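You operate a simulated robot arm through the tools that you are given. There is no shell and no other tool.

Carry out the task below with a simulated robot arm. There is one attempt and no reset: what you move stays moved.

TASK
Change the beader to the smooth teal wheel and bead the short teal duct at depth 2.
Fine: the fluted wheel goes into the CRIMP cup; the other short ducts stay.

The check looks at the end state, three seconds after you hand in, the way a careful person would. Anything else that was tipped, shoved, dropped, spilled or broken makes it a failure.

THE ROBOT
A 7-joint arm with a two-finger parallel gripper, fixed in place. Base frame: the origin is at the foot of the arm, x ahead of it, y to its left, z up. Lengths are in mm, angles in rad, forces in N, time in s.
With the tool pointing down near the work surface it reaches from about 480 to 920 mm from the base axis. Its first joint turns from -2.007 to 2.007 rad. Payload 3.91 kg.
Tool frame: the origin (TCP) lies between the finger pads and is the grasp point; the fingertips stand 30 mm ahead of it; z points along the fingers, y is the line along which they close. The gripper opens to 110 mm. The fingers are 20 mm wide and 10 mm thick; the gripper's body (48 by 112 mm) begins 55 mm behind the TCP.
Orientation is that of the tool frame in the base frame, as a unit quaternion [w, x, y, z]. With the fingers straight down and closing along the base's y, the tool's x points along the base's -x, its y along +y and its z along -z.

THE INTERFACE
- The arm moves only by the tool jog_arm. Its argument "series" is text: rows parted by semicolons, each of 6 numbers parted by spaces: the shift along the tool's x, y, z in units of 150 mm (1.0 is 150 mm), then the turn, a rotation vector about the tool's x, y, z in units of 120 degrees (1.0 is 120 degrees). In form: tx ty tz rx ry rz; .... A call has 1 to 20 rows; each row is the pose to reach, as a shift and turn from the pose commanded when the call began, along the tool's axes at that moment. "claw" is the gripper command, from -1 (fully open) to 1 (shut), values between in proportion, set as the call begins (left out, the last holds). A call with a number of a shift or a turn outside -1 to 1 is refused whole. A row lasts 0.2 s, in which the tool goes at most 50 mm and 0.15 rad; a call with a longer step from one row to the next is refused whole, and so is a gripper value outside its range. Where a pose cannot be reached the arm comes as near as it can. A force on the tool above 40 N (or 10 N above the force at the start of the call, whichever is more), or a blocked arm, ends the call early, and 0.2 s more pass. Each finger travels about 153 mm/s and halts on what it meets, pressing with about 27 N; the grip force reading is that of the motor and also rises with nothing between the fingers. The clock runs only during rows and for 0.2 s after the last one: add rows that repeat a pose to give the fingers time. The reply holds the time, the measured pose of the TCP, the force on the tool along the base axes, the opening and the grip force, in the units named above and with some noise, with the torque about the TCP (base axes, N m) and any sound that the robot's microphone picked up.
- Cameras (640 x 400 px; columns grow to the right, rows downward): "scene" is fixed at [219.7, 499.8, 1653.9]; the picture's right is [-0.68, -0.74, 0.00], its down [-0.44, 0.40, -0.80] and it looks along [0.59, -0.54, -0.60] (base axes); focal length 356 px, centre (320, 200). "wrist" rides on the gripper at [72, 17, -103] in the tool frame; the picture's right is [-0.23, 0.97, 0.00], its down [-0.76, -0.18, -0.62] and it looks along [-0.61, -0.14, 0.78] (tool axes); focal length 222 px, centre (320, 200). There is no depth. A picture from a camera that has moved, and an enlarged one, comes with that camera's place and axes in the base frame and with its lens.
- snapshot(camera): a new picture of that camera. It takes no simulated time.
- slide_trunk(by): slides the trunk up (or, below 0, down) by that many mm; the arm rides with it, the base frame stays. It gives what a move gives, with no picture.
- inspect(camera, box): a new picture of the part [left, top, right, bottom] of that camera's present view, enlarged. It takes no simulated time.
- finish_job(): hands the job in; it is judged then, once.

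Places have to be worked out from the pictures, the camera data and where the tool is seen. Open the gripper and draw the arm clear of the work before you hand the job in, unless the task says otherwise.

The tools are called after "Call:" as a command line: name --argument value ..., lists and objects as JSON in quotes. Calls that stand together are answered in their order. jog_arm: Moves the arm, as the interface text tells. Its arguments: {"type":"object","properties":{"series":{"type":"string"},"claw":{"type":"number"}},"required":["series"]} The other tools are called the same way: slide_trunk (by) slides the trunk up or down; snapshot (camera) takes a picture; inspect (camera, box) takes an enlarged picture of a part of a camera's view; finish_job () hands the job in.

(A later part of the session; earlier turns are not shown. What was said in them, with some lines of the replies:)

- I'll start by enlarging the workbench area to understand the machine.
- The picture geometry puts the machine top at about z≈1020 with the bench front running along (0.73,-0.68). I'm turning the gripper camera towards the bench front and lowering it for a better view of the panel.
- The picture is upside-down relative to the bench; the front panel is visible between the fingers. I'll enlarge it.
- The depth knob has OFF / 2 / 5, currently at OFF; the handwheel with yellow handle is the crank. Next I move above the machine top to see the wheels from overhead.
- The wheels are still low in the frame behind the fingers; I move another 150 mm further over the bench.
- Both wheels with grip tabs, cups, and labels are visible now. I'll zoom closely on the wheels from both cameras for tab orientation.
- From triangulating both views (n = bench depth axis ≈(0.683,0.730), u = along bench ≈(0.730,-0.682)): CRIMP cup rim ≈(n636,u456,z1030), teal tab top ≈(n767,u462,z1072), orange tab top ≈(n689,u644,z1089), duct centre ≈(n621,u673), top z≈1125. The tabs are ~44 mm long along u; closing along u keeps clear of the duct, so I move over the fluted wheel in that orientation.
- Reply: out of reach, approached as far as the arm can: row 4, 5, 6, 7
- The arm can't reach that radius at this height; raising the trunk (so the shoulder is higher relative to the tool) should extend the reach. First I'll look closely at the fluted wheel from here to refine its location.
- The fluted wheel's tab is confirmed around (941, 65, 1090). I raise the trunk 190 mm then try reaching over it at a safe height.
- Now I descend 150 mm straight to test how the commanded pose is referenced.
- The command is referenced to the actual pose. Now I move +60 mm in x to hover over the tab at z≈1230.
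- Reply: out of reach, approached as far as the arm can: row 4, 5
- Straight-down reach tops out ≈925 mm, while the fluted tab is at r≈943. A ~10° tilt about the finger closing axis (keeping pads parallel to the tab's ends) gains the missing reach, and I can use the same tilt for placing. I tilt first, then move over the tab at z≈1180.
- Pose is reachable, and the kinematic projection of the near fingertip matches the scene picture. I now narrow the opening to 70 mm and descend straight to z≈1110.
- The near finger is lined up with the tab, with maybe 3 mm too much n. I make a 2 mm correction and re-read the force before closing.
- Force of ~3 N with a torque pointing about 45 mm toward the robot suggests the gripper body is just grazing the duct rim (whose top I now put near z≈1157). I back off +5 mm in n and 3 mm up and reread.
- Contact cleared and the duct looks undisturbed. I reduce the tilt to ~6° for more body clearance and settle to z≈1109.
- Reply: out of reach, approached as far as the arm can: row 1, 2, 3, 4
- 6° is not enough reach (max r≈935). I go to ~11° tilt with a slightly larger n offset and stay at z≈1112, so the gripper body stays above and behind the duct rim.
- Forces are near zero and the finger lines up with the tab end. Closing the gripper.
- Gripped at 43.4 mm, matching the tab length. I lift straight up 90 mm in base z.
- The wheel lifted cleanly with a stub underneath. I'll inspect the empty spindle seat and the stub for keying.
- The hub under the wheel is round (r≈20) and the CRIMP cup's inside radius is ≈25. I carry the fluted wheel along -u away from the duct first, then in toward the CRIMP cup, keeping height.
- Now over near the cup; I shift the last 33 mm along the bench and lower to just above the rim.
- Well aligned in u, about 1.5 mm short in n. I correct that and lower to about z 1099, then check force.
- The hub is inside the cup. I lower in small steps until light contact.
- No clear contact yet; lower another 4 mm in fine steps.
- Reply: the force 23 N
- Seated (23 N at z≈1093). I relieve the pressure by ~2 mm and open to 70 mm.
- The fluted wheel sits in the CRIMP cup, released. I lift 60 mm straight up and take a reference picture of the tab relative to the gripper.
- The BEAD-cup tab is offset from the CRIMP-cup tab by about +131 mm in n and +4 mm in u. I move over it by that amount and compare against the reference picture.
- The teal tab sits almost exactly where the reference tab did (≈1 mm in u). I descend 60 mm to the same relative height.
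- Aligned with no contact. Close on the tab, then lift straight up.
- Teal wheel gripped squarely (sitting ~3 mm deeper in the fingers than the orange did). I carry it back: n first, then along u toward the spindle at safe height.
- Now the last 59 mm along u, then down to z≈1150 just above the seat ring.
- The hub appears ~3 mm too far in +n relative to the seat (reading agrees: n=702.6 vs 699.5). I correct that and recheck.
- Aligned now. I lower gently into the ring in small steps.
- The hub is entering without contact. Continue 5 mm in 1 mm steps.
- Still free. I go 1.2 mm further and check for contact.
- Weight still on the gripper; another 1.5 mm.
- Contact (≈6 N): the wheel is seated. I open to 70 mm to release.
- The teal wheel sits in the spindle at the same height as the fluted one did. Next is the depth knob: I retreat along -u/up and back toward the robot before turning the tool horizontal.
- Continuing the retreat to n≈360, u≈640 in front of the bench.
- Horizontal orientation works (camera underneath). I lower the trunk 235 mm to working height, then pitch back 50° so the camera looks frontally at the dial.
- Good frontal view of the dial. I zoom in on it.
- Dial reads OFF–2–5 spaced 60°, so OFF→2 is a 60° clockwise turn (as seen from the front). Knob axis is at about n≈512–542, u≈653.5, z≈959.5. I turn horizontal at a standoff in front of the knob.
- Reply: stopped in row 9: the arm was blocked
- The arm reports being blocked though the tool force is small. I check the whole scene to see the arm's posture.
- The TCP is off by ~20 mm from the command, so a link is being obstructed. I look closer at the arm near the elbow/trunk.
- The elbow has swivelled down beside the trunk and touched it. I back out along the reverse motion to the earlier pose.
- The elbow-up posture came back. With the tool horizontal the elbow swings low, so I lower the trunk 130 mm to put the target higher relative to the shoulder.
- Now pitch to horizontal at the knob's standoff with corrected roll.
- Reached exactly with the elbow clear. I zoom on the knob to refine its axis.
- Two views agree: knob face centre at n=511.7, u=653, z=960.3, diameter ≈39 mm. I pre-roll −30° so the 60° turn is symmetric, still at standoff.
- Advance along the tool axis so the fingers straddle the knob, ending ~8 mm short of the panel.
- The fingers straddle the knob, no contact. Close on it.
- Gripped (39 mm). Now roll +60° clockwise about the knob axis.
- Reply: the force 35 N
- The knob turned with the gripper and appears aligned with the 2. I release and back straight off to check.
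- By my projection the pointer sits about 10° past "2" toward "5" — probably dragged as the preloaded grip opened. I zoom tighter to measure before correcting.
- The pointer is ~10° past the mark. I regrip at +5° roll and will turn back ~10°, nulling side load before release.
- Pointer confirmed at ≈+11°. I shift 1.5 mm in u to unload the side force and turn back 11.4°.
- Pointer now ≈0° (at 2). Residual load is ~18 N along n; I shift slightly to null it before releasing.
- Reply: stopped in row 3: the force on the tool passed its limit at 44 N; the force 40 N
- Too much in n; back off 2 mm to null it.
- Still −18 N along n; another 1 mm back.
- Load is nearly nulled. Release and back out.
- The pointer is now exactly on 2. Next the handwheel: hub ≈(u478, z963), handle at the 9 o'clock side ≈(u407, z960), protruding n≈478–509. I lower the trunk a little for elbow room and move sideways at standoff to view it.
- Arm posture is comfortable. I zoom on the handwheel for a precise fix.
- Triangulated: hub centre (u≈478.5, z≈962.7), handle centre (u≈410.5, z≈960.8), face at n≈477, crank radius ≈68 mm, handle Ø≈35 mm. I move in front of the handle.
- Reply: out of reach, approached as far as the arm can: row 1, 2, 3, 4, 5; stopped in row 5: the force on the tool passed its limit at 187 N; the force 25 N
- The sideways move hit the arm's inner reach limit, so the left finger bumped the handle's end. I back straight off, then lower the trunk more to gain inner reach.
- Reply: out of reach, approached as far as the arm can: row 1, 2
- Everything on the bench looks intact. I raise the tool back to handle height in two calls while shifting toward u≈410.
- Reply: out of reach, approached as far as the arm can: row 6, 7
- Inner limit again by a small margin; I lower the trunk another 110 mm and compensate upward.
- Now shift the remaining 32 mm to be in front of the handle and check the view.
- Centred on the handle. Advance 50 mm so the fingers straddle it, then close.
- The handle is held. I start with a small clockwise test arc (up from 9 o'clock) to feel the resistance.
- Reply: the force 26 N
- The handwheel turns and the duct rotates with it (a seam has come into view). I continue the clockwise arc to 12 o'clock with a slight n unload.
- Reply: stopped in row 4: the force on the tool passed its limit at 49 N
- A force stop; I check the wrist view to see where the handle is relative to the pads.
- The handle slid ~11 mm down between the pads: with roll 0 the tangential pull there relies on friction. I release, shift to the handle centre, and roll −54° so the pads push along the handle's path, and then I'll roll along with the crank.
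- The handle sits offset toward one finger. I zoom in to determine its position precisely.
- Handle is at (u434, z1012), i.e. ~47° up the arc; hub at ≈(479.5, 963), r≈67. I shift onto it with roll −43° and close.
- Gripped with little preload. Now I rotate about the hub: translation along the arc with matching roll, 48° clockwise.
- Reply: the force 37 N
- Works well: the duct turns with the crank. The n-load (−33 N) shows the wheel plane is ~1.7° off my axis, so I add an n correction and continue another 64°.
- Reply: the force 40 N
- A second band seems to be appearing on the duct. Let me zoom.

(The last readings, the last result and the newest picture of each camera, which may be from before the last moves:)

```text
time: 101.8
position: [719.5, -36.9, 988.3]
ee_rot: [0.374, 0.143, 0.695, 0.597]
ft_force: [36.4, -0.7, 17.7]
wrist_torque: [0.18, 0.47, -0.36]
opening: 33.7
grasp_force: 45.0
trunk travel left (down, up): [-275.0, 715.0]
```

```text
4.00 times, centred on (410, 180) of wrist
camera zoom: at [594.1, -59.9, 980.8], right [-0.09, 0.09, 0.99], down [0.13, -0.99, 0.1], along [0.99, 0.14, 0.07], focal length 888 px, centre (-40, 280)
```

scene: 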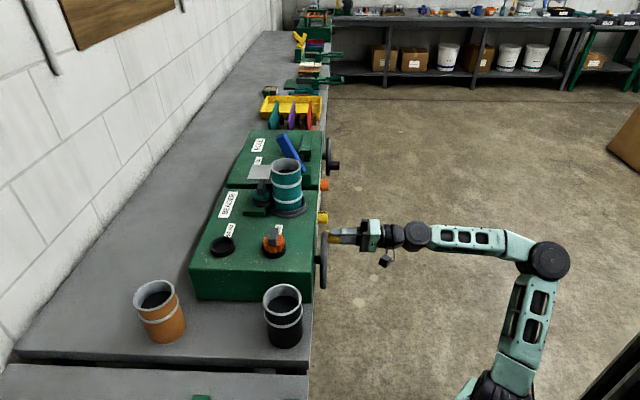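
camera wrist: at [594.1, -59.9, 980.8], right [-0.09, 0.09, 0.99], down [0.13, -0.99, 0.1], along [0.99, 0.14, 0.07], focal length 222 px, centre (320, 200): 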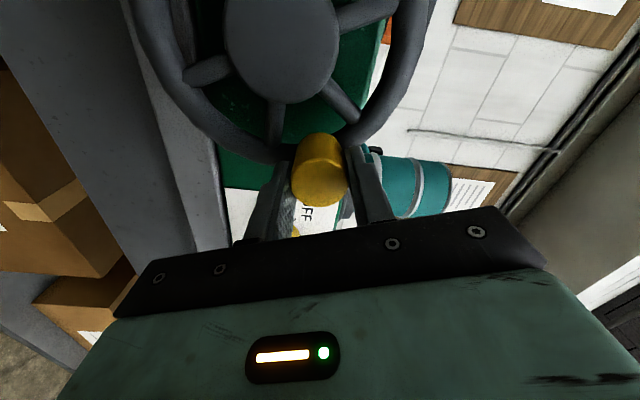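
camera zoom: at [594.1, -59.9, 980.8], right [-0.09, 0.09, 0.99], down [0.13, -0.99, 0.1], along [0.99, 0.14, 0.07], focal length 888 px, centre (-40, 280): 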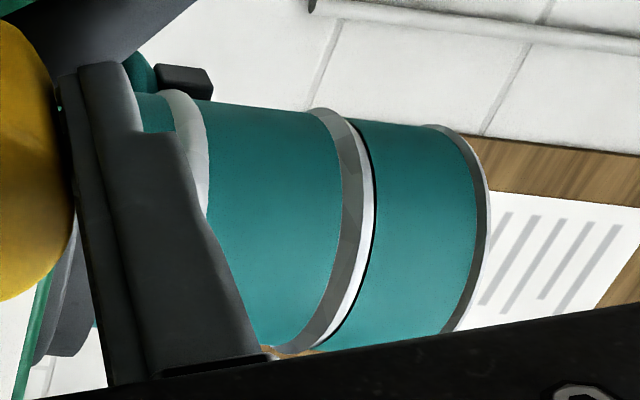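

A full new bead band has formed at the wheel's height, on both the near and front side. I unload the grip slightly and turn a further ~16° for margin to see whether anything still changes.

Call:
jog_arm --series "-0.0117 0.0026 0.0067 0 0 0; -0.0074 -0.059 0.0067 0 0 0.0667; 0.0054 -0.1194 0.0067 0 0 0.1333; 0.0054 -0.1194 0.0067 0 0 0.1333"

Call:
inspect --camera "scene" --box '[230, 145, 350, 220]'

```text
time: 102.8
position: [722.5, -39.5, 971.7]
ee_rot: [0.287, 0.237, 0.669, 0.644]
ft_force: [10.2, -23.0, 9.1]
wrist_torque: [0.87, -0.24, 0.09]
opening: 33.5
grasp_force: 45.1
trunk travel left (down, up): [-275.0, 715.0]
```

```text
5.33 times, centred on (290, 182) of scene
camera zoom: at [219.7, 499.8, 1653.9], right [-0.68, -0.74, 0.0], down [-0.44, 0.4, -0.8], along [0.59, -0.54, -0.6], focal length 1897 px, centre (480, 293)
```

zoom: 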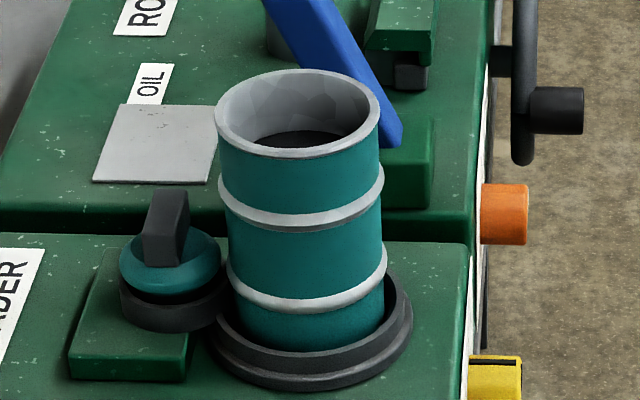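

No further change: the bead is complete and stable. I release the handle and back straight off.

Call:
jog_arm --claw -0.27 --series "0 0 0 0 0 0; 0 0 0 0 0 0; 0 0 -0.05 0 0 0; 0 0 -0.2 0 0 0; 0 0 -0.4 0 0 0; 0 0 -0.4 0 0 0"

Call:
snapshot --camera "wrist"

Call:
snapshot --camera "scene"

```text
time: 104.2
position: [680.6, -81.7, 971.4]
ee_rot: [0.285, 0.234, 0.671, 0.643]
ft_force: [0.5, 0.5, 0.3]
wrist_torque: [-0.01, 0.01, 0.01]
opening: 70.0
grasp_force: 0.0
trunk travel left (down, up): [-275.0, 715.0]
```

```text
taken
camera wrist: at [556.2, -105.9, 984.6], right [0.11, -0.09, 0.99], down [0.14, -0.98, -0.11], along [0.98, 0.15, -0.1], focal length 222 px, centre (320, 200)
```

wrist: 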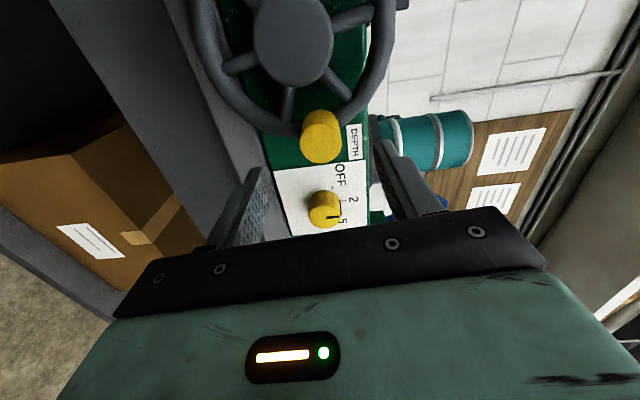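

```text
taken
```

scene: 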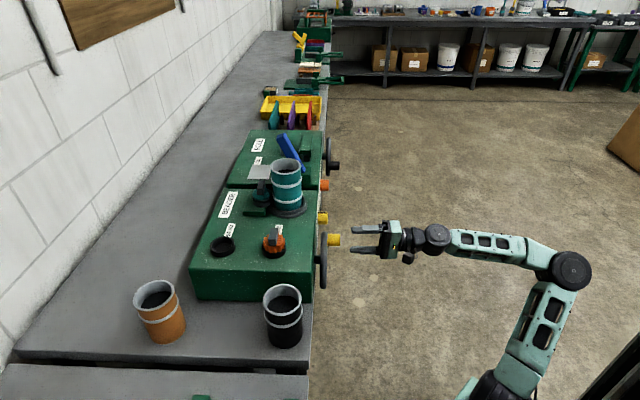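

I verify the knob and the overall bench with close-ups.

Call:
inspect --camera "wrist" --box '[270, 100, 400, 240]'

Call:
inspect --camera "scene" --box '[180, 140, 350, 300]'

Call:
inspect --camera "scene" --box '[120, 260, 330, 391]'

```text
2.86 times, centred on (335, 170) of wrist
camera zoom: at [556.2, -105.9, 984.6], right [0.11, -0.09, 0.99], down [0.14, -0.98, -0.11], along [0.98, 0.15, -0.1], focal length 635 px, centre (277, 286)
```

zoom: 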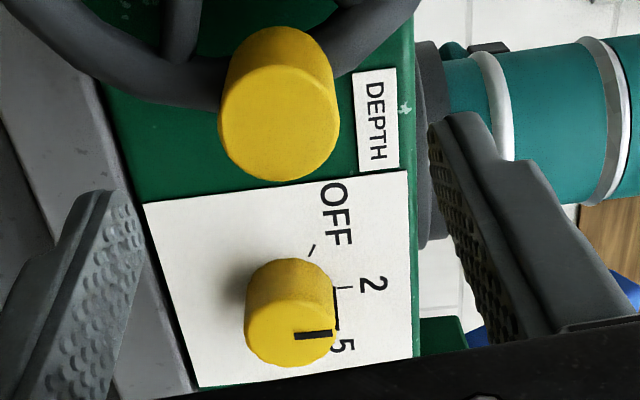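

```text
2.50 times, centred on (265, 220) of scene
camera zoom: at [219.7, 499.8, 1653.9], right [-0.68, -0.74, 0.0], down [-0.44, 0.4, -0.8], along [0.59, -0.54, -0.6], focal length 889 px, centre (458, 150)
```

zoom: 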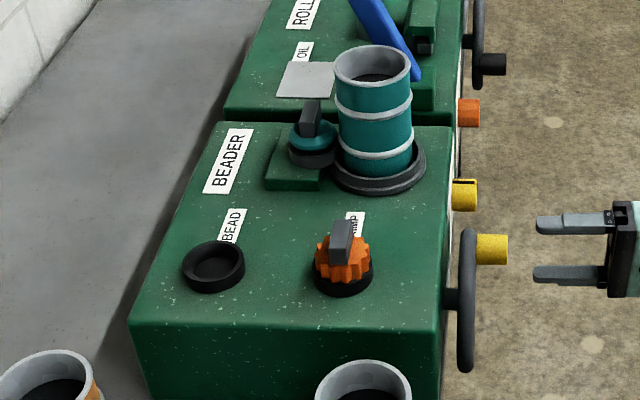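

```text
3.05 times, centred on (225, 326) of scene
camera zoom: at [219.7, 499.8, 1653.9], right [-0.68, -0.74, 0.0], down [-0.44, 0.4, -0.8], along [0.59, -0.54, -0.6], focal length 1084 px, centre (610, -182)
```

zoom: 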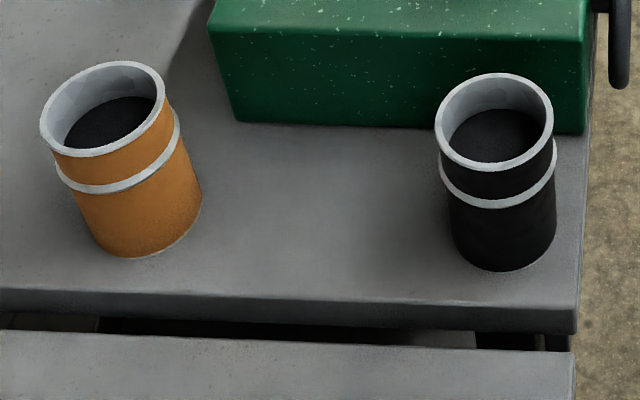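

Knob reads 2, fluted wheel in CRIMP cup, teal wheel on the spindle, bead formed, other ducts undisturbed. I open fully and draw the arm further clear.

Call:
jog_arm --claw -1 --series "0 0 -0.2 0 0 0; 0 -0.1 -0.4 0 0 0; 0 -0.3 -0.5 0 0 0; 0 -0.3 -0.5 0 0 0"

Call:
snapshot --camera "scene"

```text
time: 105.2
position: [631.4, -140.3, 926.7]
ee_rot: [0.285, 0.235, 0.671, 0.643]
ft_force: [-1.1, -0.4, -0.6]
wrist_torque: [0.0, 0.01, -0.04]
opening: 110.0
grasp_force: 0.0
trunk travel left (down, up): [-275.0, 715.0]
```

```text
taken
```

scene: 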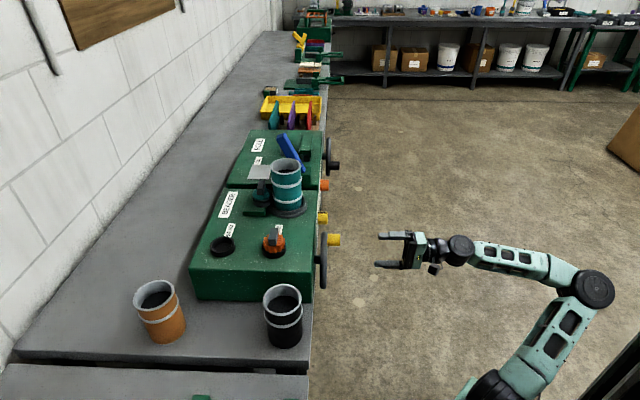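

The arm is clear of the bench with the gripper open, and the pictures show everything where it should be. Handing in.

Call:
finish_job

```text
The job is handed in.
```

The beader now has the smooth teal wheel on its spindle, and the short teal duct has a new bead, made with the depth dial at 2. I've handed the job in; no verdict has come back yet.

- **Wheels:** the fluted wheel sits in the CRIMP cup. The teal wheel is on the spindle at the same height the fluted one was. The BEAD cup is now empty.
- **Bead:** I cranked about half a turn (roughly 173°). A full new band showed on the duct at the wheel's height and did not change over the last 16°. I stopped there rather than complete a full turn.
- **Dial:** it first ended up about 10° past 2, so I turned it back onto the mark before cranking. I left it at 2.
- **Contacts:** the gripper body lightly touched the duct rim while I was lifting and placing wheels, with only a few newtons of force. One finger also hit the end of the crank handle hard, about 187 N at peak. I saw no damage or shift from either.
- **Other ducts:** the orange and black ducts were not touched and are where they started.

The arm is clear of the bench with the gripper open.
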